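You operate a simulated robot arm through the tools that you are given. There is no shell and no other tool. Be economical: measure what you need, move in short steps, check, and stop when the job is done.

You run a simulated robot arm. Do the job below in one go: nothing can be reset, and whatever is moved stays where it is left.

TASK
Put three of the firm fibre pads from the yellow bay on the ware bench top.
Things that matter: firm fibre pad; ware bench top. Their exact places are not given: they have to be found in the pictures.

Only the result counts: the job must be done as asked and must still hold three seconds after the hand-in. Knocking over, shifting, dropping, spilling or breaking anything else fails it.

THE ROBOT
A 6-joint arm with a two-finger parallel gripper on a trunk, on a base that drives. Base frame: it is fixed to the floor where the robot stands at the start and does not move with it; the origin is under the middle of the robot, x ahead of it, y to its left, z up. Units: mm, degrees, N and s.
Its first joint turns from -166.0 to 166.0 degrees. Places, roughly: ware bench top [-2700, -2600, 800]. Payload 4.1 kg.
The TCP is the grasp point between the finger pads, 23 mm short of the fingertips. In the tool frame z runs along the fingers and y along their closing line. The gripper opens to 94 mm. The fingers are 38 mm wide and 10 mm thick; the gripper's body (54 by 96 mm) begins 39 mm behind the TCP.
Orientation is that of the tool frame in the base frame, as a unit quaternion [x, y, z, w]. With the fingers straight down and closing along the base's y, the tool's x points along the base's -x, its y along +y and its z along -z.

THE INTERFACE
- The arm moves only by the tool drive_tool. Its argument "increments" is one flat list of numbers, 6 for each row, row after row: the shift along the tool's x, y, z in cm, then the turn, a rotation vector about the tool's x, y, z in degrees. In form: [dx, dy, dz, ax, ay, az, dx, dy, dz, ax, ay, az, ...]. A call has 1 to 8 rows; each row is the pose to reach, as a shift and turn from the pose commanded when the call began, along the tool's axes at that moment. "jaw" is the gripper command, from -1 (shut) to 1 (fully open), values between in proportion, set as the call begins (left out, the last holds). Rows are played at 5 a second. More than 50 mm and 8.6 degrees between two rows, or a gripper value outside its range, and nothing of the call is played. Where a pose cannot be reached the arm comes as near as it can. A force on the tool above 40 N (or 10 N above the force at the start of the call, whichever is more), or a blocked arm, ends the call early, and 0.2 s more pass. The fingers move at their own pace (about 45 mm/s each) and stop on an object; they squeeze with about 29 N. The grip force told is the motor's: it shows also when the fingers shut on nothing. Time passes only in rows, and 0.2 s behind the last, so rows that repeat a pose let the fingers close. The reply holds the time, the measured pose of the TCP, the force on the tool along the base axes, the opening and the grip force, in the units named above and with some noise.
- Cameras (640 x 400 px; columns grow to the right, rows downward): "scene" is now at [16.5, 167.3, 1453.1]; the picture's right is [0.01, -1.00, 0.00], its down [-0.77, -0.01, -0.64] and it looks along [0.64, 0.01, -0.77] (base axes); focal length 271 px, centre (320, 200). "wrist" rides on the gripper at [86, 16, -74] in the tool frame; the picture's right is [-0.18, 0.98, 0.00], its down [-0.58, -0.11, -0.81] and it looks along [-0.79, -0.15, 0.59] (tool axes); focal length 243 px, centre (320, 200).
- capture(camera): a new picture of that camera. The clock stands still meanwhile.
- raise_lower(by): slides the trunk up (or, below 0, down) by that many mm; the arm and the scene camera ride with it, the base frame stays. It gives what a move gives, with no picture.
- drive_base(legs): drives the robot by 1 to 6 legs, each [ahead, turn to the left] in mm and degrees, along the robot's own axes; the way and the turn of a leg run together, so that a leg with both is an arc; at most 1500 mm and 180 degrees a leg. The arm and the cameras ride along, it lands a little off, and it stops where it bumps. It gives what a move gives.
- aim_head(pan, tilt): turns the head with the scene camera to pan (to the left, within 155 degrees either way) and tilt (down, from -29 to 69), counted from straight ahead of the robot. It gives what a move gives.
- point_at(camera, pixels): for up to 12 pixels [column, row] of the newest picture of that camera ("zoom" is the newest enlarged one), the place [x, y, z] in the base frame of the surface seen there, good to about 3 mm. The clock stands still meanwhile.
- enlarge(camera, box): a new picture of the part [left, top, right, bottom] of that camera's present view, enlarged. The clock stands still meanwhile.
- finish_job(): hands the job in; it is judged then, once.

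Go step by step. Measure first, check grasps and placings, and put right what went wrong. The budget is 110 turns and 98 pictures, counting those below and the enlarged ones. Unless the task says otherwise, let go and move clear before handing in, and close with one line.

The tools are called by a JSON object that holds its "api" and its "payload". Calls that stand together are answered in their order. drive_tool: Moves the arm, as the interface text tells. Its arguments: {"type":"object","properties":{"increments":{"type":"array","items":{"type":"number"}},"jaw":{"type":"number"}},"required":["increments"]} The other tools are called the same way: raise_lower (by) slides the trunk up or down; drive_base (legs) drives the base; aim_head (pan, tilt) turns the head that bears the scene camera; capture (camera) takes a picture; point_at (camera, pixels) gives the place of the surface under pixels of a picture; enlarge (camera, box) takes an enlarged picture of a part of a camera's view; finish_job () hands the job in.

At the start:

```text
time_s: 0.0
position: [353.2, 19.9, 932.5]
tool_rot: [0.0, 1.0, 0.0, 0.0]
ft_force: [0.8, -0.1, -0.8]
width: 94.0
finger_force: 0.1
trunk travel left (down, up): [-425.0, 165.0]
robot x, y, heading: [2.9, 1.3, 0.1]
head pan, tilt: [0.6, 50.3]
```

scene: 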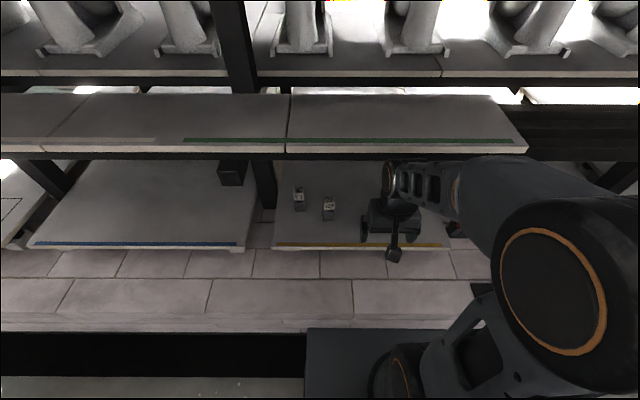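
wrist: 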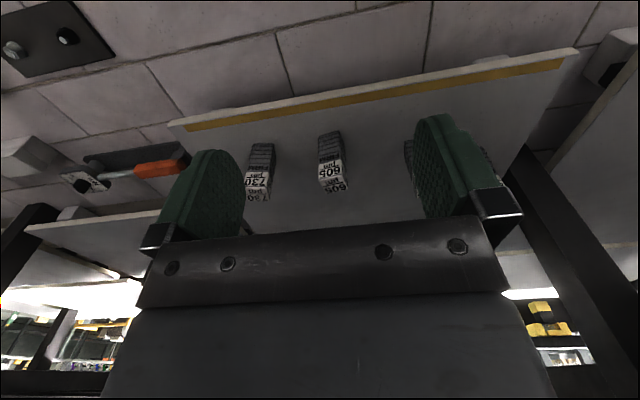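

The yellow bay (yellow strip near scene row 245) holds small labelled stacks, at (299,198) and (328,208). I'll zoom in on them from both cameras.

{"api": "enlarge", "payload": {"camera": "scene", "box": [200, 140, 460, 260]}}

{"api": "enlarge", "payload": {"camera": "wrist", "box": [230, 100, 450, 237]}}

```text
2.46 times, centred on (330, 200) of scene
```

zoom: 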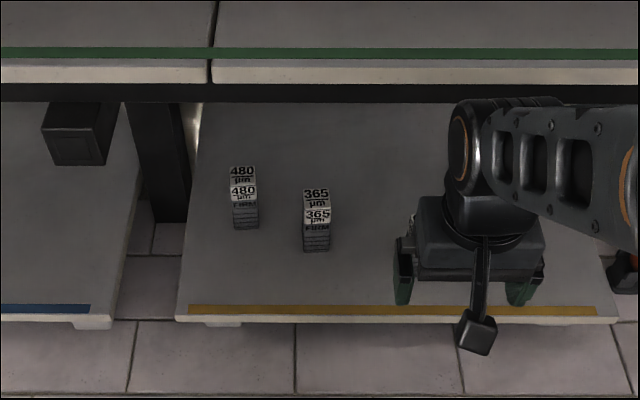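

```text
2.91 times, centred on (340, 168) of wrist
```

zoom: 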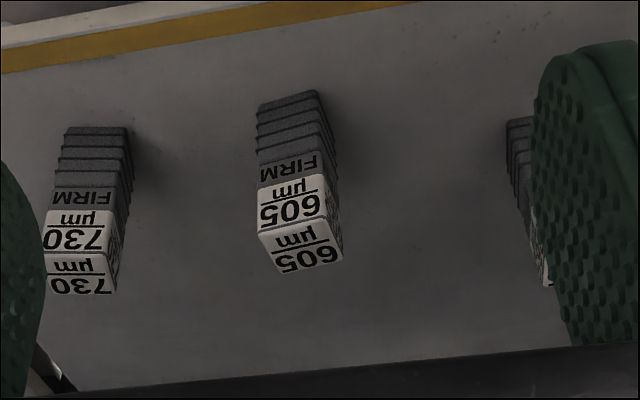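

Four or more pads show 'FIRM' labels of differing numbers (480, 365, 605, 730). I'll measure the pads, the bay and the shelf above.

{"api": "point_at", "payload": {"camera": "scene", "pixels": [[299, 191], [298, 205], [328, 200], [329, 215], [280, 246], [440, 246], [290, 155], [520, 150], [300, 175], [265, 205], [300, 135], [230, 175]]}}

{"api": "point_at", "payload": {"camera": "zoom", "pixels": [[80, 285], [80, 265], [95, 130], [300, 260], [298, 235], [290, 98], [520, 125], [540, 270]]}}

```text
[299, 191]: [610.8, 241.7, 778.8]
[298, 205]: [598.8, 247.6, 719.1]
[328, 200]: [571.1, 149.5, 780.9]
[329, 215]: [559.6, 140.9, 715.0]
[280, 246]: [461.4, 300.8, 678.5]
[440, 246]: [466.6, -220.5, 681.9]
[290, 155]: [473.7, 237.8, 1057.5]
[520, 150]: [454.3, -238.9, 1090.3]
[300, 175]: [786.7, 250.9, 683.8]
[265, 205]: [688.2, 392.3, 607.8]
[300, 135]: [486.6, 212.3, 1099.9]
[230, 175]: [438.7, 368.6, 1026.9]
```

```text
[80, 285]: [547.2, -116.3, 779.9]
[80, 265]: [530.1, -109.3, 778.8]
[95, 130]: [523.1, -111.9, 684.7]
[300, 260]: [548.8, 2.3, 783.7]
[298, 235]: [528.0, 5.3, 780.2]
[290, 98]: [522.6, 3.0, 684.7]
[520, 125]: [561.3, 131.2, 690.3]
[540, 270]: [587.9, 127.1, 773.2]
```

Pads stand about 100 mm tall on z≈682, under a shelf whose front is at x≈455 and z≈1055. I'll back off a little and lower the trunk to see the whole bay before choosing.

{"api": "drive_base", "payload": {"legs": [[-250, 0]]}}

{"api": "raise_lower", "payload": {"by": -120}}

{"api": "aim_head", "payload": {"pan": -5, "tilt": 36}}

{"api": "capture", "payload": {"camera": "scene"}}

{"api": "capture", "payload": {"camera": "wrist"}}

```text
time_s: 1.8
position: [109.2, 17.1, 933.2]
tool_rot: [0.003, 1.0, 0.0, 0.0]
ft_force: [0.4, -0.1, 0.3]
width: 93.9
finger_force: 0.0
trunk travel left (down, up): [-425.0, 165.0]
robot x, y, heading: [-241.1, -2.0, -0.6]
head pan, tilt: [0.6, 50.3]
```

```text
time_s: 3.3
position: [108.5, 18.2, 813.3]
tool_rot: [0.003, 1.0, 0.0, 0.0]
ft_force: [0.0, -0.4, -0.1]
width: 93.9
finger_force: 0.0
trunk travel left (down, up): [-305.0, 285.0]
robot x, y, heading: [-241.1, 1.0, -0.6]
head pan, tilt: [0.6, 50.3]
```

```text
time_s: 4.1
position: [108.7, 18.2, 813.9]
tool_rot: [0.002, 1.0, 0.001, 0.001]
ft_force: [0.4, 0.3, -0.2]
width: 93.8
finger_force: 0.1
trunk travel left (down, up): [-305.0, 285.0]
robot x, y, heading: [-243.7, 0.8, -0.1]
head pan, tilt: [-5.0, 36.0]
```

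```text
93 pictures are left
```

scene: 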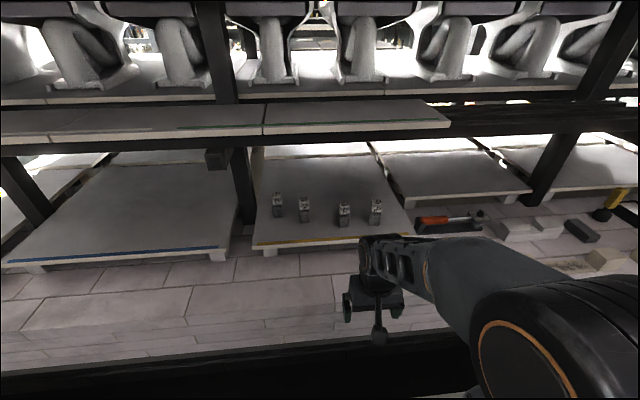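

```text
92 pictures are left
```

wrist: 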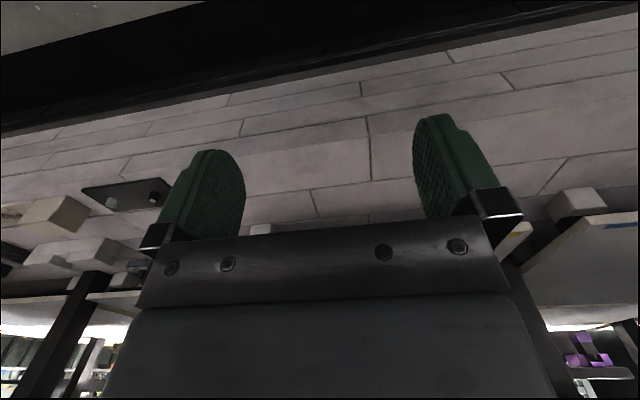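

The whole yellow bay is now visible with four pads at (277,205), (305,210), (344,214) and (376,211). I'll read their labels.

{"api": "enlarge", "payload": {"camera": "scene", "box": [240, 170, 420, 255]}}

{"api": "point_at", "payload": {"camera": "scene", "pixels": [[277, 196], [305, 201], [344, 207], [376, 202], [440, 120], [300, 118], [265, 130], [215, 157], [245, 190]]}}

```text
3.56 times, centred on (330, 212) of scene
```

zoom: 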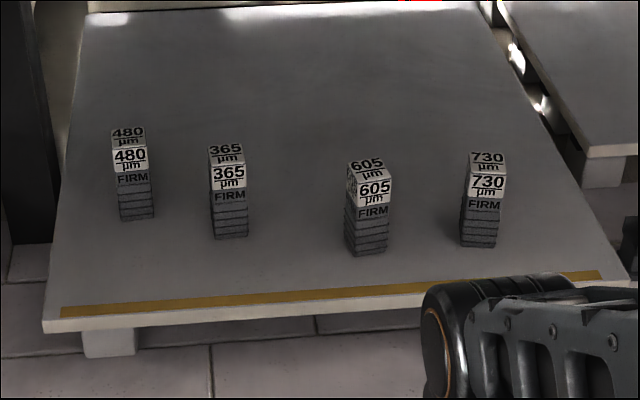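

```text
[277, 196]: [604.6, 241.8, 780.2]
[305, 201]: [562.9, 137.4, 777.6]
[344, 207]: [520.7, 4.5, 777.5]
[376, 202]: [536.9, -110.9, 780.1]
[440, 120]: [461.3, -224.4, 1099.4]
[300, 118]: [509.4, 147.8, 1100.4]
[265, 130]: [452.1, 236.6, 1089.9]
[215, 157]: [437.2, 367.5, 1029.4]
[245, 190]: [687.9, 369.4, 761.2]
```

All four pads read 'FIRM', so any three will do. I'll look toward the ware bench (behind right) to learn the route.

{"api": "aim_head", "payload": {"pan": -133, "tilt": 15}}

{"api": "capture", "payload": {"camera": "scene"}}

{"api": "point_at", "payload": {"camera": "scene", "pixels": [[320, 200], [320, 170], [320, 250], [320, 320], [200, 200], [440, 200], [200, 280], [440, 280], [100, 250], [540, 250]]}}

{"api": "aim_head", "payload": {"pan": -95, "tilt": 25}}

{"api": "capture", "payload": {"camera": "scene"}}

```text
time_s: 6.2
position: [109.4, 18.7, 812.4]
tool_rot: [0.002, 1.0, 0.0, 0.0]
ft_force: [0.2, -0.2, 0.1]
width: 94.2
finger_force: 0.0
trunk travel left (down, up): [-305.0, 285.0]
robot x, y, heading: [-244.9, 1.3, -0.6]
head pan, tilt: [-133.0, 15.0]
```

```text
90 pictures are left
```

scene: 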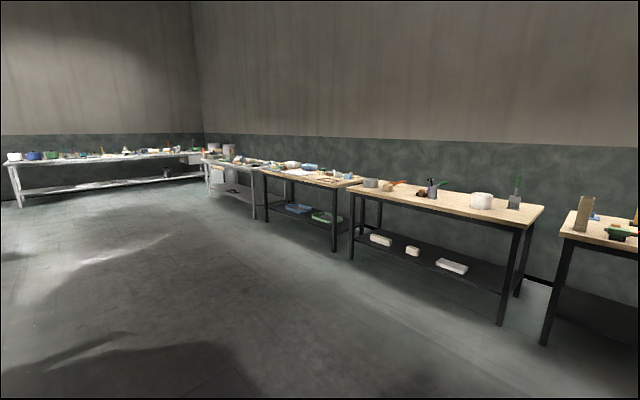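

```text
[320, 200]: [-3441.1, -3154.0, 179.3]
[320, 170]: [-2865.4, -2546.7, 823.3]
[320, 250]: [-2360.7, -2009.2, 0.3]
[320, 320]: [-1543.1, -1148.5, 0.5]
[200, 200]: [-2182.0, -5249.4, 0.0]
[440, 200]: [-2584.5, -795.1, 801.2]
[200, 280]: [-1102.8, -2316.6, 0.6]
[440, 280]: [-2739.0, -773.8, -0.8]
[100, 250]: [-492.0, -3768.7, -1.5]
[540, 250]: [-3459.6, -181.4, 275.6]
```

```text
time_s: 7.2
position: [109.9, 17.9, 812.8]
tool_rot: [0.003, 1.0, 0.0, 0.0]
ft_force: [0.3, -0.6, -0.2]
width: 94.1
finger_force: 0.0
trunk travel left (down, up): [-305.0, 285.0]
robot x, y, heading: [-244.1, 1.4, -0.3]
head pan, tilt: [-95.0, 25.0]
```

```text
89 pictures are left
```

scene: 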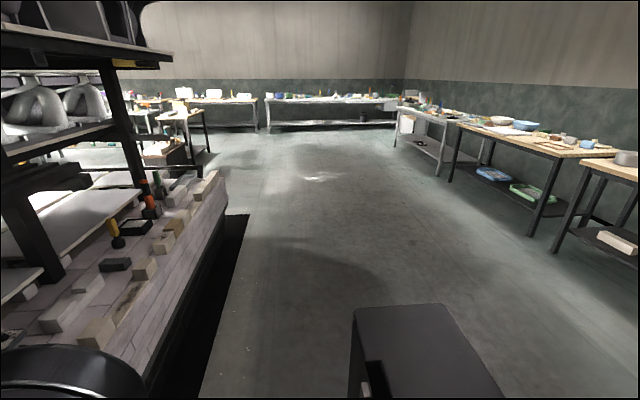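

The bench row along x≈-2500 is reachable over clear floor, and the target bench is the wooden one near (310,175) in the bench view. Now I'll tilt the tool 55° forward for an under-shelf approach.

{"api": "drive_tool", "payload": {"increments": [0, 0, 0, 0, -7.8, 0, 0, 0, 0, 0, -15.7, 0, 0, 0, 0, 0, -23.5, 0, 0, 0, 0, 0, -31.4, 0, 0, 0, 0, 0, -39.2, 0, 0, 0, 0, 0, -47.1, 0, 0, 0, 0, 0, -55, 0, 0, 0, 0, 0, -55, 0], "jaw": 1}}

{"api": "aim_head", "payload": {"pan": 0, "tilt": 40}}

{"api": "capture", "payload": {"camera": "scene"}}

{"api": "capture", "payload": {"camera": "wrist"}}

```text
time_s: 9.0
position: [209.5, 30.1, 833.5]
tool_rot: [0.022, 0.888, 0.001, 0.46]
ft_force: [0.4, 2.7, 0.6]
width: 93.9
finger_force: 0.1
out of reach, approached as far as the arm can: row 3, 4, 5, 6, 7, 8
trunk travel left (down, up): [-305.0, 285.0]
robot x, y, heading: [-241.7, -3.3, -0.2]
head pan, tilt: [-95.0, 25.0]
```

```text
time_s: 10.7
position: [208.4, 30.3, 832.0]
tool_rot: [0.027, 0.888, 0.001, 0.459]
ft_force: [-0.4, 0.3, 0.5]
width: 94.1
finger_force: 0.0
trunk travel left (down, up): [-305.0, 285.0]
robot x, y, heading: [-245.6, 2.0, -0.1]
head pan, tilt: [0.0, 40.0]
```

```text
88 pictures are left
```

scene: 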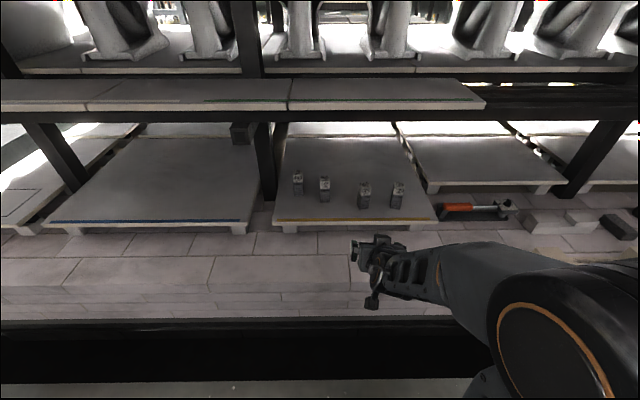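

```text
87 pictures are left
```

wrist: 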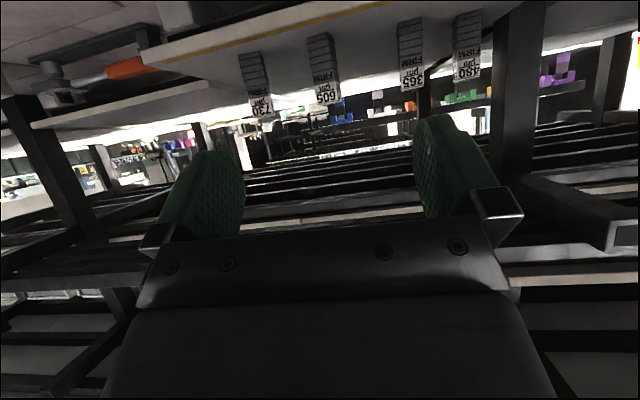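

The tool is now 55° from vertical, TCP about 450 mm ahead of the robot. I'll check where the brick ledge's front edge lies and precise pad positions.

{"api": "point_at", "payload": {"camera": "scene", "pixels": [[200, 312], [200, 290], [297, 175], [297, 192], [324, 180], [324, 199], [365, 186], [364, 207], [398, 187], [397, 206], [330, 222], [200, 330]]}}

{"api": "enlarge", "payload": {"camera": "wrist", "box": [230, 0, 490, 125]}}

```text
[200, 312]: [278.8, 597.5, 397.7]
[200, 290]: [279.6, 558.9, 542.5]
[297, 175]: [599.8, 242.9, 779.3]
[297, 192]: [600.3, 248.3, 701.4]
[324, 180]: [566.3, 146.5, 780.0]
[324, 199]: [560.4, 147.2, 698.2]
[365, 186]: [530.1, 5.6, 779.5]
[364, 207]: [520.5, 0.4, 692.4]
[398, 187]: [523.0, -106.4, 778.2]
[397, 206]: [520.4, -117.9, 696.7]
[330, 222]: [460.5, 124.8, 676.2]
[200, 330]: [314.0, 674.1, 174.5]
```

```text
2.46 times, centred on (360, 62) of wrist
```

zoom: 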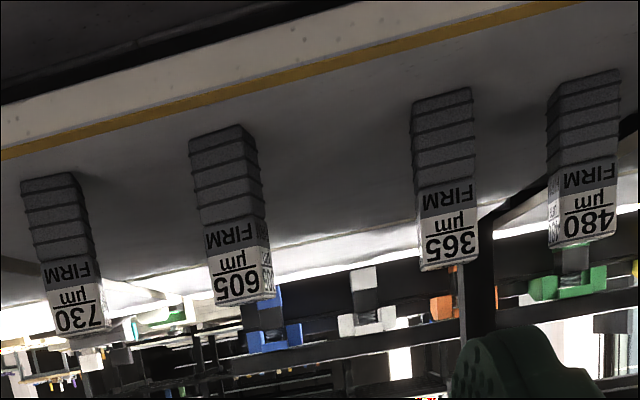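

Pad 605's centre is about (537, 3), and the ledge front is at x≈280, so I'll drive back only to about x=0. First I'll shift the tool to y≈3.

{"api": "drive_tool", "payload": {"increments": [0, -2.7, 0, 0, 0, 0, 0, -2.7, 0, 0, 0, 0]}}

{"api": "drive_base", "payload": {"legs": [[235, 0]]}}

{"api": "capture", "payload": {"camera": "scene"}}

{"api": "capture", "payload": {"camera": "wrist"}}

```text
time_s: 11.3
position: [209.2, 25.4, 834.1]
tool_rot: [0.003, 0.888, -0.004, 0.461]
ft_force: [0.6, -0.4, 0.0]
width: 93.9
finger_force: 0.0
out of reach, approached as far as the arm can: row 1, 2
trunk travel left (down, up): [-305.0, 285.0]
robot x, y, heading: [-242.7, -0.1, -0.3]
head pan, tilt: [0.0, 40.0]
```

```text
time_s: 13.0
position: [439.5, 22.6, 835.4]
tool_rot: [0.005, 0.887, -0.004, 0.461]
ft_force: [0.0, 0.5, 0.3]
width: 94.3
finger_force: 0.0
trunk travel left (down, up): [-305.0, 285.0]
robot x, y, heading: [-14.4, -0.5, -0.2]
head pan, tilt: [0.0, 40.0]
```

```text
85 pictures are left
```

scene: 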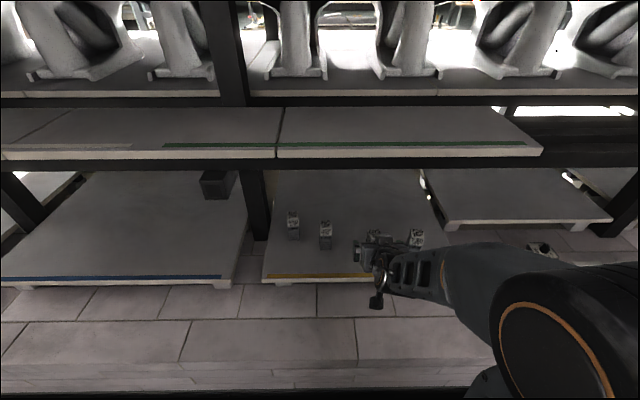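

```text
84 pictures are left
```

wrist: 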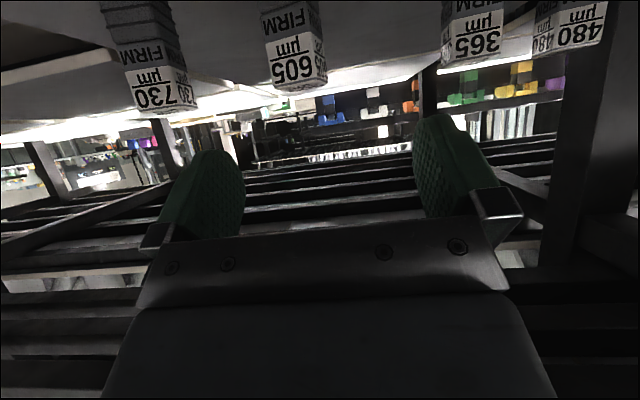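

The gripper is lined up under the shelf, but the forearm extends toward the 730 pad's side. I'll measure the arm's height there, relative to the pads.

{"api": "point_at", "payload": {"camera": "scene", "pixels": [[375, 240], [395, 260], [420, 262], [400, 285], [435, 255], [480, 255], [440, 290], [416, 235], [375, 302], [520, 300], [360, 253], [378, 285]]}}

{"api": "enlarge", "payload": {"camera": "scene", "box": [330, 210, 490, 320]}}

```text
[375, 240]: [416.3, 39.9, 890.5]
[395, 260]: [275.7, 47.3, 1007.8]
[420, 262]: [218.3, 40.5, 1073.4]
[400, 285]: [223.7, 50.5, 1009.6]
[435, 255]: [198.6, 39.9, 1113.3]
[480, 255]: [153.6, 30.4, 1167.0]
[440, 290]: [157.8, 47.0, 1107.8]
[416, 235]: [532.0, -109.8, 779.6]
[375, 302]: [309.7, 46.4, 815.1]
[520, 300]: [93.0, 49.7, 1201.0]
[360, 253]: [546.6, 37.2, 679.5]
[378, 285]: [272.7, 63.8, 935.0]
```

```text
3.64 times, centred on (410, 265) of scene
```

zoom: 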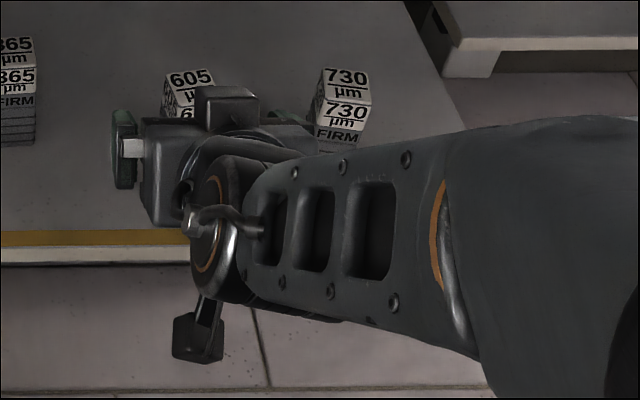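

The forearm runs straight back and rises clear of the shelf, so the approach is safe. I'll align to y≈3 and advance most of the way.

{"api": "drive_tool", "payload": {"increments": [1.0, -2, 0, 0, 0, 0, 1.5, -2, 2, 0, 0, 0, 1.5, -2, 4, 0, 0, 0, 1.5, -2, 6, 0, 0, 0, 1.5, -2, 7.5, 0, 0, 0, 1.5, -2, 7.5, 0, 0, 0]}}

{"api": "capture", "payload": {"camera": "wrist"}}

{"api": "capture", "payload": {"camera": "scene"}}

```text
time_s: 14.4
position: [482.5, 39.0, 780.0]
tool_rot: [0.006, 0.888, -0.006, 0.46]
ft_force: [-0.2, -0.3, 0.2]
width: 93.7
finger_force: 0.1
out of reach, approached as far as the arm can: row 1, 2, 3, 4, 5, 6
trunk travel left (down, up): [-305.0, 285.0]
robot x, y, heading: [-14.1, 1.0, -0.6]
head pan, tilt: [0.0, 40.0]
```

```text
82 pictures are left
```

wrist: 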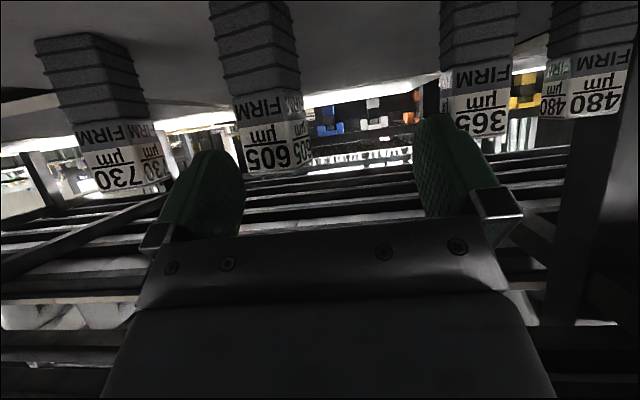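

```text
81 pictures are left
```

scene: 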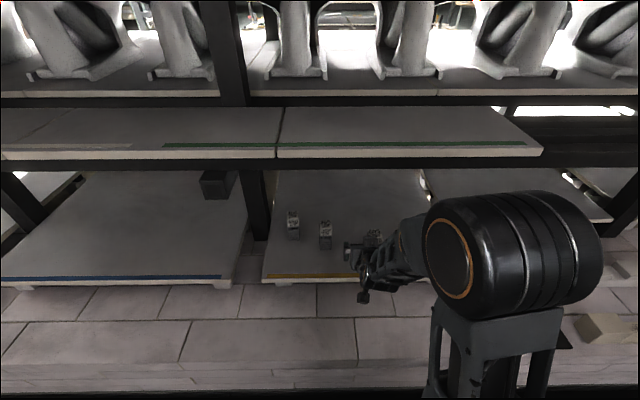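

The arm couldn't hold the commanded y (it drifted to 39), so the posture is near a limit. A lower shoulder should suit this forward-tilted tool, so I'll back off, lower the trunk, and lift the arm relative to it.

{"api": "drive_base", "payload": {"legs": [[-330, 0]]}}

{"api": "raise_lower", "payload": {"by": -200}}

{"api": "drive_tool", "payload": {"increments": [-3.3, 0, -2.3, 0, 0, 0, -6.6, 0, -4.6, 0, 0, 0, -9.8, 0, -6.9, 0, 0, 0, -13.1, 0, -9.2, 0, 0, 0, -16.4, 0, -11.5, 0, 0, 0, -16.4, 0, -11.5, 0, 0, 0]}}

{"api": "capture", "payload": {"camera": "scene"}}

```text
time_s: 16.6
position: [147.1, 36.6, 778.9]
tool_rot: [0.01, 0.888, -0.009, 0.46]
ft_force: [1.1, -0.1, 1.1]
width: 93.7
finger_force: 0.1
trunk travel left (down, up): [-305.0, 285.0]
robot x, y, heading: [-349.0, 4.6, -1.0]
head pan, tilt: [0.0, 40.0]
```

```text
time_s: 18.8
position: [147.2, 37.8, 579.8]
tool_rot: [0.011, 0.888, -0.01, 0.459]
ft_force: [-0.3, -0.2, 0.8]
width: 94.0
finger_force: 0.0
trunk travel left (down, up): [-105.0, 485.0]
robot x, y, heading: [-351.0, 4.8, -1.0]
head pan, tilt: [0.0, 40.0]
```

```text
time_s: 20.2
position: [147.9, 41.2, 779.1]
tool_rot: [0.01, 0.888, -0.009, 0.461]
ft_force: [-0.6, 0.1, 0.3]
width: 94.0
finger_force: 0.0
trunk travel left (down, up): [-105.0, 485.0]
robot x, y, heading: [-348.3, 2.1, -1.3]
head pan, tilt: [0.0, 40.0]
```

```text
80 pictures are left
```

scene: 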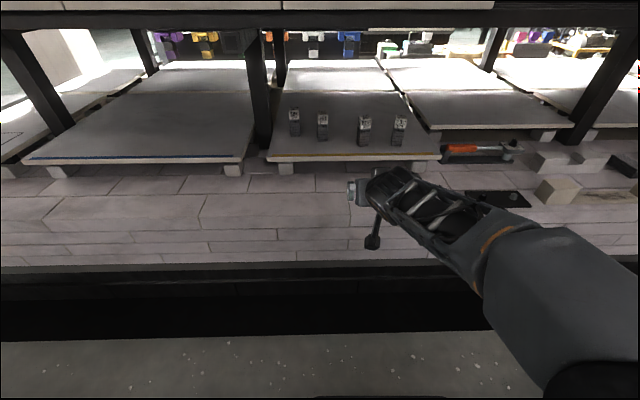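

The arm now reaches the pose exactly. I'll move it toward y≈5 and drive forward again.

{"api": "drive_tool", "payload": {"increments": [0, -1.5, 0, 0, 0, 0, 0, -3.0, 0, 0, 0, 0, 0, -3.0, 0, 0, 0, 0]}}

{"api": "drive_base", "payload": {"legs": [[315, 0]]}}

{"api": "capture", "payload": {"camera": "wrist"}}

{"api": "capture", "payload": {"camera": "scene"}}

```text
time_s: 21.0
position: [145.6, 10.8, 780.4]
tool_rot: [0.011, 0.888, -0.01, 0.46]
ft_force: [0.4, -1.0, -0.5]
width: 93.9
finger_force: 0.2
trunk travel left (down, up): [-105.0, 485.0]
robot x, y, heading: [-348.8, 4.3, -1.0]
head pan, tilt: [0.0, 40.0]
```

```text
time_s: 23.1
position: [457.4, -6.4, 779.6]
tool_rot: [0.017, 0.888, -0.013, 0.46]
ft_force: [-1.4, 0.5, -0.2]
width: 94.2
finger_force: 0.0
trunk travel left (down, up): [-105.0, 485.0]
robot x, y, heading: [-39.8, -2.9, -1.9]
head pan, tilt: [0.0, 40.0]
```

```text
79 pictures are left
```

wrist: 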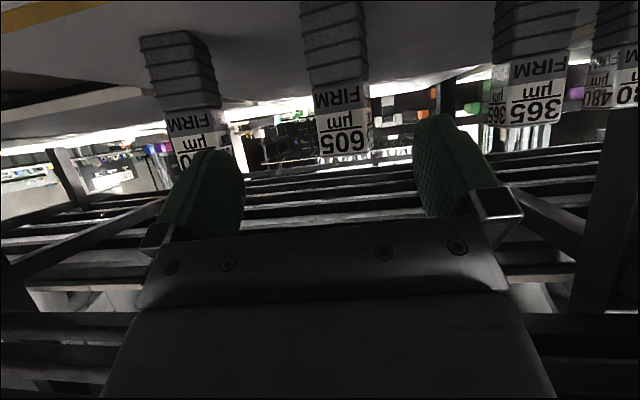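

```text
78 pictures are left
```

scene: 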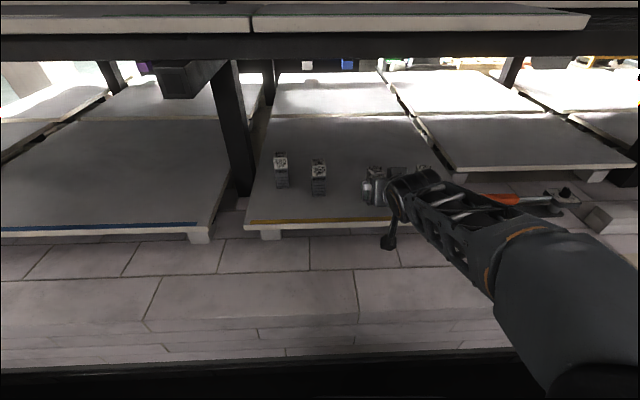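

605 sits between the fingers in the wrist view around (340,120). I'll measure its face to centre on it.

{"api": "point_at", "payload": {"camera": "wrist", "pixels": [[318, 120], [340, 120], [364, 115], [370, 120], [320, 150], [365, 145], [305, 20], [350, 10]]}}

```text
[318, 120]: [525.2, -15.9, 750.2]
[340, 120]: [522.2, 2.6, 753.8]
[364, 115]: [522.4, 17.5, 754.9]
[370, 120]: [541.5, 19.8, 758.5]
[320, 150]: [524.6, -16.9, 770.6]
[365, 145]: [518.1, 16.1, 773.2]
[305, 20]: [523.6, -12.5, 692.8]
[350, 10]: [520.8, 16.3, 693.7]
```

The pad is 34 mm wide, centred at y≈1, x≈539. I'll move straight in to TCP (537, 1, 748).

{"api": "drive_tool", "payload": {"increments": [0, 1.0, 0, 0, 0, 0, -0.6, 1.0, 2.5, 0, 0, 0, -1.2, 1.06, 5, 0, 0, 0, -1.7, 1.06, 7, 0, 0, 0, -2.0, 1.06, 8.3, 0, 0, 0, -2.0, 1.06, 8.3, 0, 0, 0]}}

{"api": "capture", "payload": {"camera": "wrist"}}

```text
time_s: 24.5
position: [535.9, 2.8, 747.7]
tool_rot: [0.017, 0.887, -0.012, 0.461]
ft_force: [-0.4, 0.3, -0.2]
width: 94.0
finger_force: 0.1
trunk travel left (down, up): [-105.0, 485.0]
robot x, y, heading: [-37.3, -3.6, -2.1]
head pan, tilt: [0.0, 40.0]
```

```text
77 pictures are left
```

wrist: 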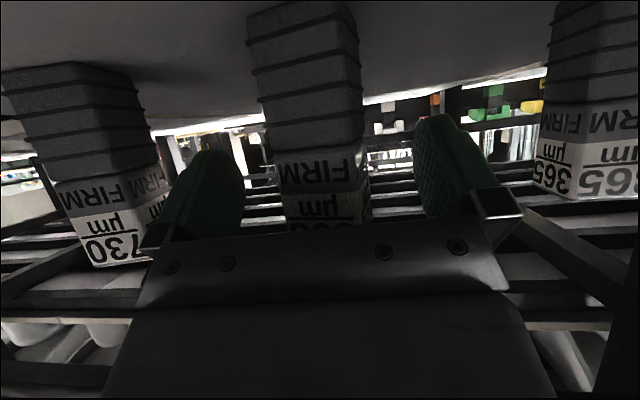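

The pad (at about (320,180)) is centred between the fingers with no contact force. Closing the jaw.

{"api": "drive_tool", "payload": {"increments": [0, 0, 0, 0, 0, 0, 0, 0, 0, 0, 0, 0, 0, 0, 0, 0, 0, 0, 0, 0, 0, 0, 0, 0, 0, 0, 0, 0, 0, 0, 0, 0, 0, 0, 0, 0], "jaw": -1}}

```text
time_s: 25.9
position: [534.4, 2.4, 748.1]
tool_rot: [0.018, 0.887, -0.012, 0.46]
ft_force: [0.6, 0.3, 1.8]
width: 36.0
finger_force: 28.9
trunk travel left (down, up): [-105.0, 485.0]
robot x, y, heading: [-39.6, -2.4, -1.8]
head pan, tilt: [0.0, 40.0]
```

Gripped at 36 mm. I'll lift 40 mm straight up and check.

{"api": "drive_tool", "payload": {"increments": [-0.82, 0, -0.58, 0, 0, 0, -2.0, 0, -1.4, 0, 0, 0, -3.3, 0, -2.3, 0, 0, 0, -3.3, 0, -2.3, 0, 0, 0]}}

{"api": "capture", "payload": {"camera": "wrist"}}

```text
time_s: 26.9
position: [535.5, 1.0, 787.3]
tool_rot: [0.018, 0.888, -0.014, 0.46]
ft_force: [0.1, -0.5, -2.0]
width: 35.8
finger_force: 29.0
trunk travel left (down, up): [-105.0, 485.0]
robot x, y, heading: [-43.0, -8.9, -1.7]
head pan, tilt: [0.0, 40.0]
```

```text
76 pictures are left
```

wrist: 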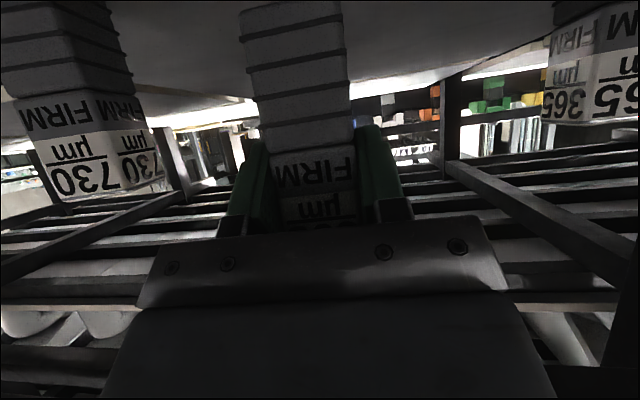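

The pad is held upright and clear. I'll back out, raise the trunk for travel, and drive toward the bench.

{"api": "drive_base", "payload": {"legs": [[-560, 0]]}}

{"api": "raise_lower", "payload": {"by": 230}}

{"api": "drive_base", "payload": {"legs": [[0, -112.6], [1300, 0], [1200, 0], [0, -65.6]]}}

{"api": "aim_head", "payload": {"pan": 0, "tilt": 35}}

{"api": "capture", "payload": {"camera": "scene"}}

```text
time_s: 30.1
position: [-25.0, 19.8, 786.8]
tool_rot: [0.018, 0.888, -0.013, 0.46]
ft_force: [0.1, 0.0, -1.3]
width: 35.9
finger_force: 29.4
trunk travel left (down, up): [-105.0, 485.0]
robot x, y, heading: [-599.7, 11.2, -2.0]
head pan, tilt: [0.0, 40.0]
```

```text
time_s: 32.5
position: [-25.7, 20.1, 1016.7]
tool_rot: [0.018, 0.888, -0.014, 0.46]
ft_force: [0.3, -0.8, -1.8]
width: 36.1
finger_force: 29.2
trunk travel left (down, up): [-335.0, 255.0]
robot x, y, heading: [-597.5, 15.4, -2.1]
head pan, tilt: [0.0, 40.0]
```

```text
time_s: 52.0
position: [-2163.2, -2261.6, 1015.7]
tool_rot: [0.887, 0.021, -0.461, 0.008]
ft_force: [-0.2, 0.8, -2.0]
width: 35.9
finger_force: 28.5
trunk travel left (down, up): [-335.0, 255.0]
robot x, y, heading: [-1590.1, -2208.1, -177.1]
head pan, tilt: [0.0, 40.0]
```

```text
time_s: 52.6
position: [-2163.7, -2261.7, 1016.7]
tool_rot: [0.888, 0.02, -0.46, 0.006]
ft_force: [-0.2, -0.6, -1.2]
width: 35.9
finger_force: 28.6
trunk travel left (down, up): [-335.0, 255.0]
robot x, y, heading: [-1590.5, -2205.8, -176.9]
head pan, tilt: [0.0, 35.0]
```

```text
75 pictures are left
```

scene: 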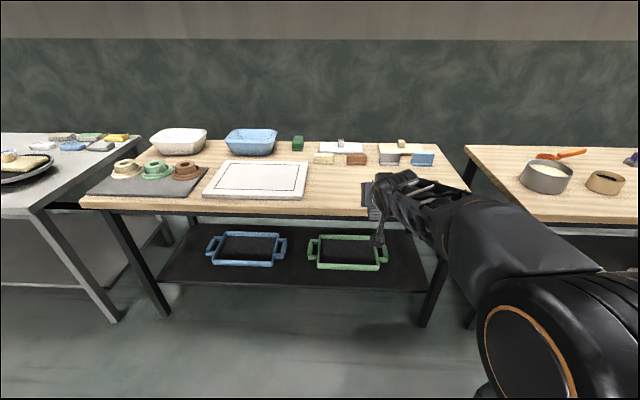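

The ware bench (bowls, mat, white board) is in view with free wood around (340,190). I'll measure the edges and free area.

{"api": "point_at", "payload": {"camera": "scene", "pixels": [[300, 214], [360, 214], [90, 203], [310, 165], [307, 195], [335, 190], [355, 180], [335, 165], [375, 215], [365, 183], [400, 164], [445, 178]]}}

{"api": "enlarge", "payload": {"camera": "scene", "box": [80, 120, 480, 250]}}

```text
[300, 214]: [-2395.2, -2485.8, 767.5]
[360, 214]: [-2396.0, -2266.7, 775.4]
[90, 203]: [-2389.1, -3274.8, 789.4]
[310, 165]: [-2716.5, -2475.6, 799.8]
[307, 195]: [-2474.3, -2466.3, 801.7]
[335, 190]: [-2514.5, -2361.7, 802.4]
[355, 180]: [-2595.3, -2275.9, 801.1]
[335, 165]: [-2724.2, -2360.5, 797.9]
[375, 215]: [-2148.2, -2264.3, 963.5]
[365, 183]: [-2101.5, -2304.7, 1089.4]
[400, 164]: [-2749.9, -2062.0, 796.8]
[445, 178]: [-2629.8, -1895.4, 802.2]
```

```text
1.60 times, centred on (280, 185) of scene
```

zoom: 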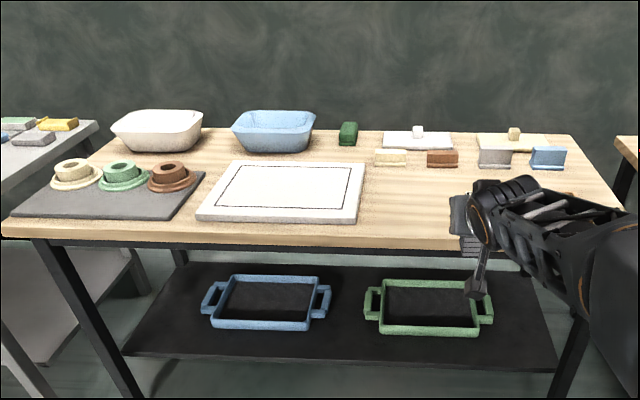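

Bench top is z≈801, front edge x≈-2390, with clear wood around (-2480, -2280). I'll drive 310 mm ahead, then lower most of the way.

{"api": "drive_base", "payload": {"legs": [[310, 0]]}}

{"api": "raise_lower", "payload": {"by": -130}}

{"api": "capture", "payload": {"camera": "scene"}}

{"api": "capture", "payload": {"camera": "wrist"}}

```text
time_s: 54.7
position: [-2472.4, -2278.1, 1017.0]
tool_rot: [0.887, 0.021, -0.461, 0.007]
ft_force: [-0.5, -0.2, -1.5]
width: 36.0
finger_force: 29.5
trunk travel left (down, up): [-335.0, 255.0]
robot x, y, heading: [-1896.5, -2217.4, -176.9]
head pan, tilt: [0.0, 35.0]
```

```text
time_s: 56.3
position: [-2473.1, -2277.9, 887.4]
tool_rot: [0.887, 0.022, -0.461, 0.007]
ft_force: [0.1, -0.8, -1.9]
width: 35.9
finger_force: 29.3
trunk travel left (down, up): [-205.0, 385.0]
robot x, y, heading: [-1900.4, -2222.6, -176.9]
head pan, tilt: [0.0, 35.0]
```

```text
73 pictures are left
```

scene: 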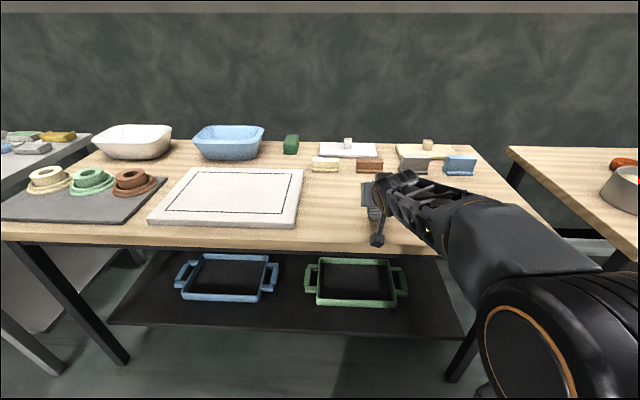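

```text
72 pictures are left
```

wrist: 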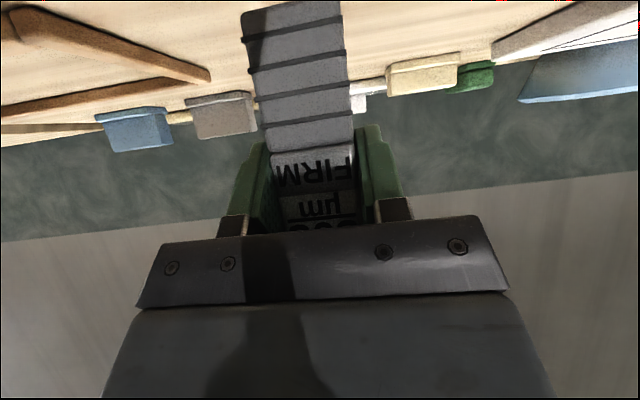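

The wrist view shows a brown wooden bar item at the left (100,70). I'll check how near it is before lowering.

{"api": "point_at", "payload": {"camera": "wrist", "pixels": [[205, 75], [130, 45], [60, 15], [10, 15], [100, 90], [10, 105], [225, 110], [60, 60], [150, 20], [230, 30], [390, 30]]}}

```text
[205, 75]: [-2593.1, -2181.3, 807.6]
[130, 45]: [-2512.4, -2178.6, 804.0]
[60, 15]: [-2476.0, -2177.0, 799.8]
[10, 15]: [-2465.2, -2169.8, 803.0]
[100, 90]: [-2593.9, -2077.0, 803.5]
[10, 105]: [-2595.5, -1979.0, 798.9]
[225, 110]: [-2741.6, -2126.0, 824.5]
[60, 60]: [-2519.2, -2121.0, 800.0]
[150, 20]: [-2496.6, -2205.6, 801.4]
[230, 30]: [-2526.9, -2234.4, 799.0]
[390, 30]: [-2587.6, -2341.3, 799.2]
```

A low frame lies at y≥-2180, over 90 mm away. I'll put this first pad 90 mm deeper so there's room for the others in front, then lower.

{"api": "drive_base", "payload": {"legs": [[90, 0]]}}

{"api": "raise_lower", "payload": {"by": -14}}

{"api": "enlarge", "payload": {"camera": "scene", "box": [320, 120, 480, 250]}}

```text
time_s: 57.4
position: [-2560.6, -2281.2, 887.2]
tool_rot: [0.888, 0.02, -0.46, 0.007]
ft_force: [0.2, -0.4, -2.4]
width: 35.9
finger_force: 28.9
trunk travel left (down, up): [-205.0, 385.0]
robot x, y, heading: [-1987.0, -2227.6, -176.9]
head pan, tilt: [0.0, 35.0]
```

```text
time_s: 58.0
position: [-2561.5, -2282.6, 872.2]
tool_rot: [0.888, 0.02, -0.46, 0.006]
ft_force: [0.5, 0.3, -2.3]
width: 35.8
finger_force: 28.8
trunk travel left (down, up): [-191.0, 399.0]
robot x, y, heading: [-1992.8, -2227.4, -177.1]
head pan, tilt: [0.0, 35.0]
```

```text
3.08 times, centred on (400, 185) of scene
```

zoom: 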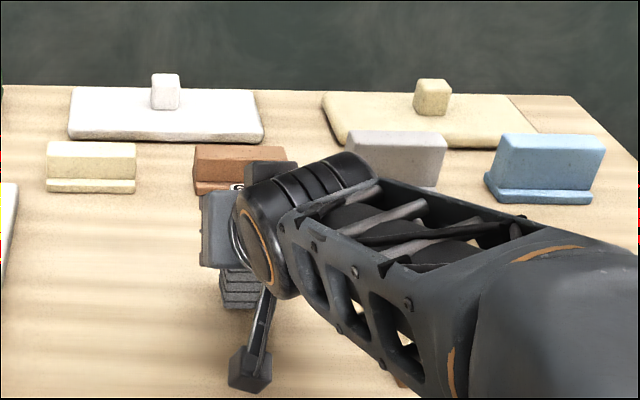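

The pad should be about 5 mm above the wood. I'll lower in 2 mm rows, watching force.

{"api": "drive_tool", "payload": {"increments": [0.16, 0, 0.115, 0, 0, 0, 0.29, 0, 0.2, 0, 0, 0, 0.41, 0, 0.29, 0, 0, 0, 0.41, 0, 0.29, 0, 0, 0]}}

```text
time_s: 59.0
position: [-2560.5, -2282.6, 868.1]
tool_rot: [0.887, 0.021, -0.461, 0.007]
ft_force: [-0.2, 0.8, 0.6]
width: 36.0
finger_force: 28.9
trunk travel left (down, up): [-191.0, 399.0]
robot x, y, heading: [-1987.8, -2225.9, -177.1]
head pan, tilt: [0.0, 35.0]
```

Force moved from -2.3 to +0.6, suggesting contact. One more millimetre to confirm.

{"api": "drive_tool", "payload": {"increments": [0.08, 0, 0.06, 0, 0, 0, 0.08, 0, 0.06, 0, 0, 0]}}

```text
time_s: 59.6
position: [-2561.2, -2282.9, 867.7]
tool_rot: [0.887, 0.019, -0.462, 0.006]
ft_force: [0.9, 3.8, 9.5]
width: 35.8
finger_force: 29.1
trunk travel left (down, up): [-191.0, 399.0]
robot x, y, heading: [-1992.9, -2226.4, -177.1]
head pan, tilt: [0.0, 35.0]
```

Firm contact (9.5 N). Opening the jaw, then backing out along the finger axis.

{"api": "drive_tool", "payload": {"increments": [0, 0, 0, 0, 0, 0, 0, 0, 0, 0, 0, 0, 0, 0, 0, 0, 0, 0, 0, 0, 0, 0, 0, 0], "jaw": 1}}

{"api": "drive_tool", "payload": {"increments": [0, 0, -2, 0, 0, 0, 0, 0, -5, 0, 0, 0, 0, 0, -9, 0, 0, 0, 0, 0, -9, 0, 0, 0]}}

{"api": "capture", "payload": {"camera": "wrist"}}

```text
time_s: 60.6
position: [-2560.4, -2281.9, 866.3]
tool_rot: [0.888, 0.02, -0.46, 0.006]
ft_force: [-1.2, 0.1, 0.5]
width: 93.9
finger_force: 0.0
trunk travel left (down, up): [-191.0, 399.0]
robot x, y, heading: [-1991.2, -2227.4, -176.9]
head pan, tilt: [0.0, 35.0]
```

```text
time_s: 61.6
position: [-2487.5, -2281.9, 915.9]
tool_rot: [0.888, 0.021, -0.46, 0.008]
ft_force: [0.3, 0.8, -0.2]
width: 94.0
finger_force: 0.0
trunk travel left (down, up): [-191.0, 399.0]
robot x, y, heading: [-1990.6, -2225.8, -176.9]
head pan, tilt: [0.0, 35.0]
```

```text
70 pictures are left
```

wrist: 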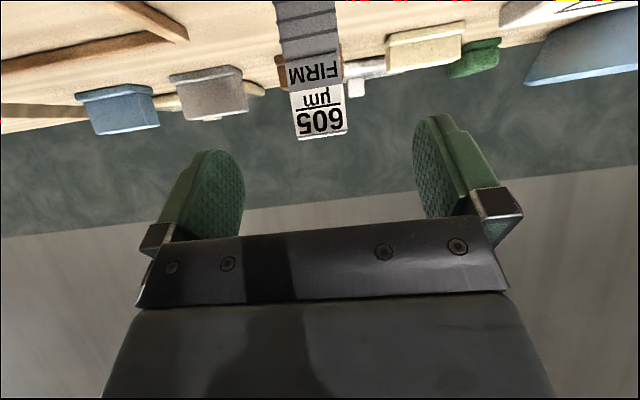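

Pad 605 stands on the bench, released. Now returning: back off, turn, reverse toward the rack in front of pad 730.

{"api": "drive_base", "payload": {"legs": [[-405, 0], [0, 61.7], [-1200, 0], [-1150, 0], [0, 115.3]]}}

{"api": "raise_lower", "payload": {"by": -86}}

{"api": "capture", "payload": {"camera": "scene"}}

```text
time_s: 82.8
position: [-148.5, 13.9, 916.9]
tool_rot: [-0.017, 0.888, 0.005, 0.46]
ft_force: [0.3, -0.1, -0.1]
width: 94.1
finger_force: 0.1
trunk travel left (down, up): [-191.0, 399.0]
robot x, y, heading: [-649.3, -35.8, 2.6]
head pan, tilt: [0.0, 35.0]
```

```text
time_s: 84.1
position: [-148.6, 13.6, 829.8]
tool_rot: [-0.018, 0.887, 0.006, 0.46]
ft_force: [0.0, 0.6, -0.2]
width: 94.1
finger_force: 0.1
trunk travel left (down, up): [-105.0, 485.0]
robot x, y, heading: [-646.8, -35.8, 2.6]
head pan, tilt: [0.0, 35.0]
```

```text
69 pictures are left
```

scene: 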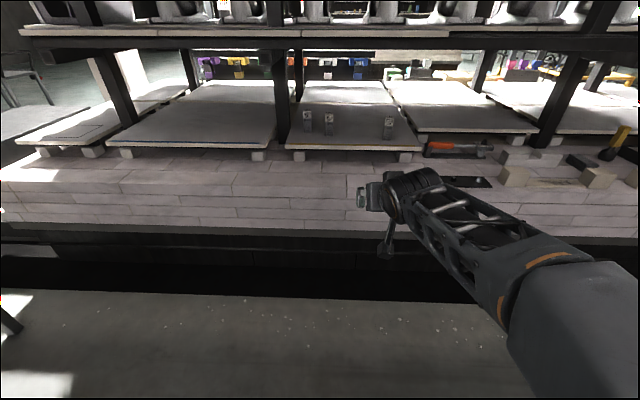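

Pads 480, 365, 730 remain. I'm at (-647,-36) heading 2.6; I'll jog right to line up with pad 730 at y≈-112.

{"api": "drive_base", "payload": {"legs": [[0, -19.1], [365, 0], [0, 16.5]]}}

{"api": "capture", "payload": {"camera": "wrist"}}

```text
time_s: 88.4
position: [200.1, -102.1, 829.9]
tool_rot: [-0.004, 0.888, -0.001, 0.46]
ft_force: [0.3, -0.2, -0.6]
width: 93.9
finger_force: 0.0
trunk travel left (down, up): [-105.0, 485.0]
robot x, y, heading: [-300.0, -134.2, 0.6]
head pan, tilt: [0.0, 35.0]
```

```text
68 pictures are left
```

wrist: 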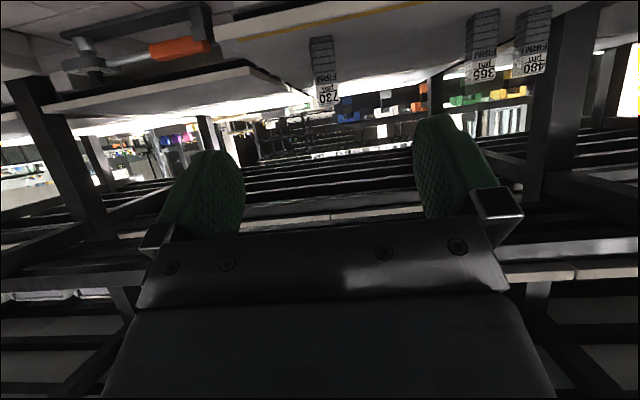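

Well lined up (TCP y≈-102, heading 0.6°). I'll drive in and lower the tool 50 mm.

{"api": "drive_base", "payload": {"legs": [[258, -0.6]]}}

{"api": "drive_tool", "payload": {"increments": [2.0, 0, 1.4, 0, 0, 0, 4.1, 0, 2.9, 0, 0, 0, 4.1, 0, 2.9, 0, 0, 0]}}

{"api": "capture", "payload": {"camera": "wrist"}}

```text
time_s: 90.2
position: [451.4, -108.4, 830.6]
tool_rot: [0.003, 0.888, -0.005, 0.46]
ft_force: [0.9, 0.9, 0.4]
width: 94.0
finger_force: 0.1
trunk travel left (down, up): [-105.0, 485.0]
robot x, y, heading: [-50.3, -136.9, 0.1]
head pan, tilt: [0.0, 35.0]
```

```text
time_s: 91.0
position: [453.1, -106.9, 780.4]
tool_rot: [0.004, 0.888, -0.006, 0.46]
ft_force: [-0.3, 1.0, 0.7]
width: 93.9
finger_force: 0.1
trunk travel left (down, up): [-105.0, 485.0]
robot x, y, heading: [-47.9, -136.8, -0.1]
head pan, tilt: [0.0, 35.0]
```

```text
67 pictures are left
```

wrist: 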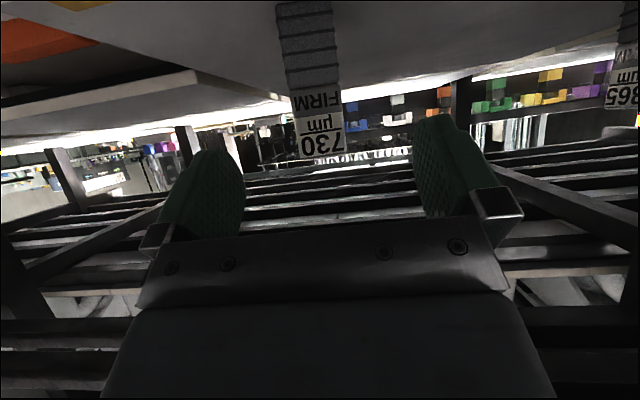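

{"api": "point_at", "payload": {"camera": "wrist", "pixels": [[294, 110], [318, 115], [340, 110], [300, 150], [342, 145], [280, 20], [325, 10]]}}

```text
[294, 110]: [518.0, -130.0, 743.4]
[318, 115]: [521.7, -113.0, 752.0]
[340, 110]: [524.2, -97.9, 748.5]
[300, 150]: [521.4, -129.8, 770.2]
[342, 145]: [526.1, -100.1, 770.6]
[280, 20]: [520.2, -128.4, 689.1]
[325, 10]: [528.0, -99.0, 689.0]
```

Pad 730's centre is (538, -114). Moving in and closing.

{"api": "drive_tool", "payload": {"increments": [0, -0.6, 0, 0, 0, 0, -0.6, -0.6, 2.5, 0, 0, 0, -1.2, -0.6, 5, 0, 0, 0, -1.8, -0.6, 7, 0, 0, 0, -2.2, -0.6, 8.6, 0, 0, 0, -2.2, -0.6, 8.6, 0, 0, 0]}}

{"api": "drive_tool", "payload": {"increments": [0, 0, 0, 0, 0, 0, 0, 0, 0, 0, 0, 0, 0, 0, 0, 0, 0, 0, 0, 0, 0, 0, 0, 0, 0, 0, 0, 0, 0, 0, 0, 0, 0, 0, 0, 0], "jaw": -1}}

{"api": "capture", "payload": {"camera": "wrist"}}

```text
time_s: 92.4
position: [534.4, -114.3, 747.4]
tool_rot: [0.003, 0.888, -0.005, 0.46]
ft_force: [-0.1, 0.5, -0.6]
width: 93.7
finger_force: 0.1
trunk travel left (down, up): [-105.0, 485.0]
robot x, y, heading: [-54.2, -134.3, -0.0]
head pan, tilt: [0.0, 35.0]
```

```text
time_s: 93.8
position: [535.1, -114.0, 749.1]
tool_rot: [0.002, 0.888, -0.004, 0.46]
ft_force: [0.6, 0.5, 2.2]
width: 35.7
finger_force: 29.1
trunk travel left (down, up): [-105.0, 485.0]
robot x, y, heading: [-49.9, -136.7, -0.2]
head pan, tilt: [0.0, 35.0]
```

```text
66 pictures are left
```

wrist: 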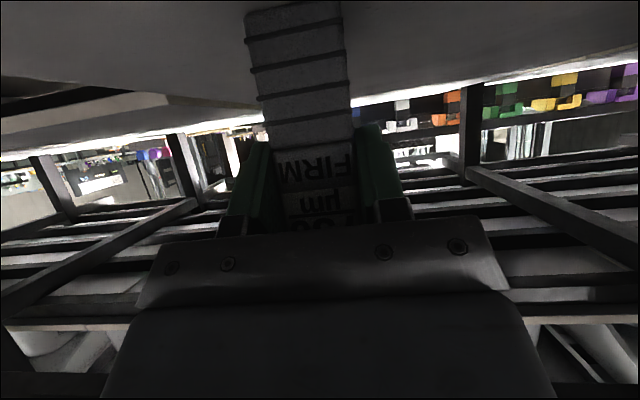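

Gripped at 35.7 mm. Lifting, backing out, raising the trunk and driving to the bench.

{"api": "drive_tool", "payload": {"increments": [-0.82, 0, -0.58, 0, 0, 0, -2.0, 0, -1.4, 0, 0, 0, -3.3, 0, -2.3, 0, 0, 0, -3.3, 0, -2.3, 0, 0, 0]}}

{"api": "drive_base", "payload": {"legs": [[-560, 0]]}}

{"api": "raise_lower", "payload": {"by": 230}}

{"api": "drive_base", "payload": {"legs": [[0, -114.3], [1220, 0], [1220, 0], [0, -65.9]]}}

{"api": "capture", "payload": {"camera": "scene"}}

```text
time_s: 94.8
position: [535.3, -115.5, 789.2]
tool_rot: [0.003, 0.888, -0.006, 0.46]
ft_force: [-0.3, 0.6, -2.7]
width: 36.0
finger_force: 28.9
trunk travel left (down, up): [-105.0, 485.0]
robot x, y, heading: [-45.1, -130.9, -0.0]
head pan, tilt: [0.0, 35.0]
```

```text
time_s: 98.1
position: [-34.1, -121.4, 790.3]
tool_rot: [0.011, 0.888, -0.009, 0.46]
ft_force: [-0.2, 0.1, -2.3]
width: 36.1
finger_force: 29.1
trunk travel left (down, up): [-105.0, 485.0]
robot x, y, heading: [-619.7, -129.1, -1.3]
head pan, tilt: [0.0, 35.0]
```

```text
time_s: 100.5
position: [-33.1, -120.7, 1017.8]
tool_rot: [0.01, 0.888, -0.008, 0.459]
ft_force: [-0.5, 0.1, -2.0]
width: 35.9
finger_force: 29.1
trunk travel left (down, up): [-335.0, 255.0]
robot x, y, heading: [-621.8, -128.6, -1.0]
head pan, tilt: [0.0, 35.0]
```

```text
time_s: 119.9
position: [-2244.3, -2346.8, 1018.1]
tool_rot: [0.888, -0.004, -0.46, -0.005]
ft_force: [0.3, 0.8, -0.7]
width: 35.9
finger_force: 28.7
trunk travel left (down, up): [-335.0, 255.0]
robot x, y, heading: [-1661.2, -2329.7, 179.6]
head pan, tilt: [0.0, 35.0]
```

```text
65 pictures are left
```

scene: 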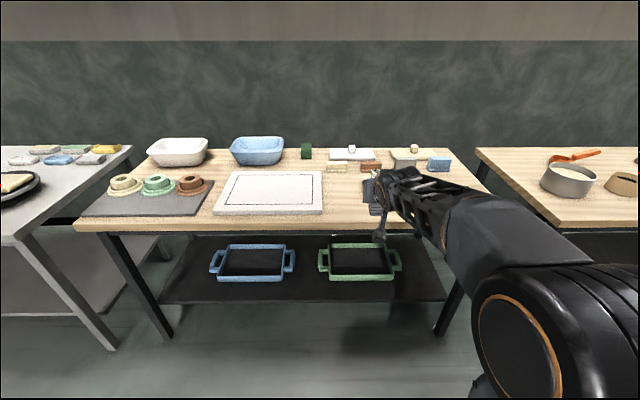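

TCP at (-2244,-2347), heading 179.6. I'll shift 15 mm toward the board side, drive 217 mm ahead, and lower.

{"api": "drive_tool", "payload": {"increments": [0, 1.5, 0, 0, 0, 0, 0, 1.5, 0, 0, 0, 0]}}

{"api": "drive_base", "payload": {"legs": [[217, 0]]}}

{"api": "raise_lower", "payload": {"by": -142}}

{"api": "capture", "payload": {"camera": "wrist"}}

{"api": "capture", "payload": {"camera": "scene"}}

```text
time_s: 120.5
position: [-2245.0, -2361.4, 1017.7]
tool_rot: [0.888, -0.005, -0.46, -0.006]
ft_force: [0.0, 1.5, -1.4]
width: 35.9
finger_force: 29.5
trunk travel left (down, up): [-335.0, 255.0]
robot x, y, heading: [-1661.2, -2333.1, 179.7]
head pan, tilt: [0.0, 35.0]
```

```text
time_s: 122.2
position: [-2461.5, -2363.6, 1017.7]
tool_rot: [0.888, -0.004, -0.46, -0.006]
ft_force: [0.8, -0.3, -1.6]
width: 35.9
finger_force: 29.2
trunk travel left (down, up): [-335.0, 255.0]
robot x, y, heading: [-1877.2, -2328.9, 179.8]
head pan, tilt: [0.0, 35.0]
```

```text
time_s: 123.9
position: [-2463.0, -2363.6, 876.6]
tool_rot: [0.888, -0.004, -0.46, -0.007]
ft_force: [0.1, -0.6, -2.3]
width: 35.9
finger_force: 29.3
trunk travel left (down, up): [-193.0, 397.0]
robot x, y, heading: [-1878.6, -2329.7, 180.1]
head pan, tilt: [0.0, 35.0]
```

```text
64 pictures are left
```

wrist: 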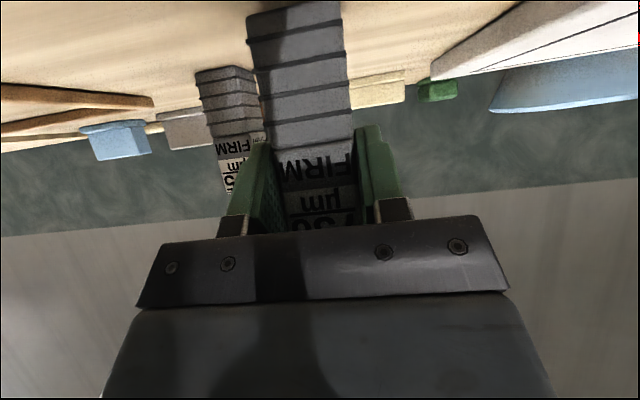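

```text
63 pictures are left
```

scene: 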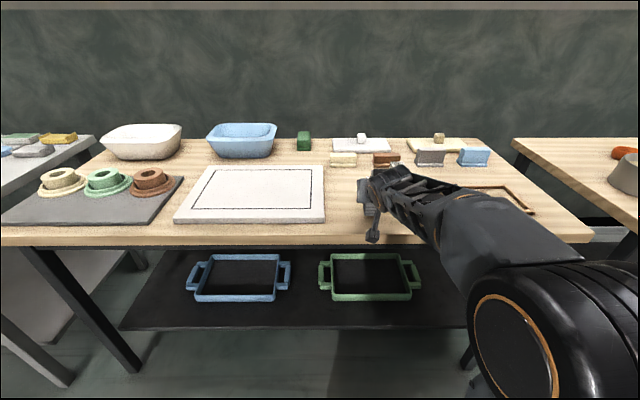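

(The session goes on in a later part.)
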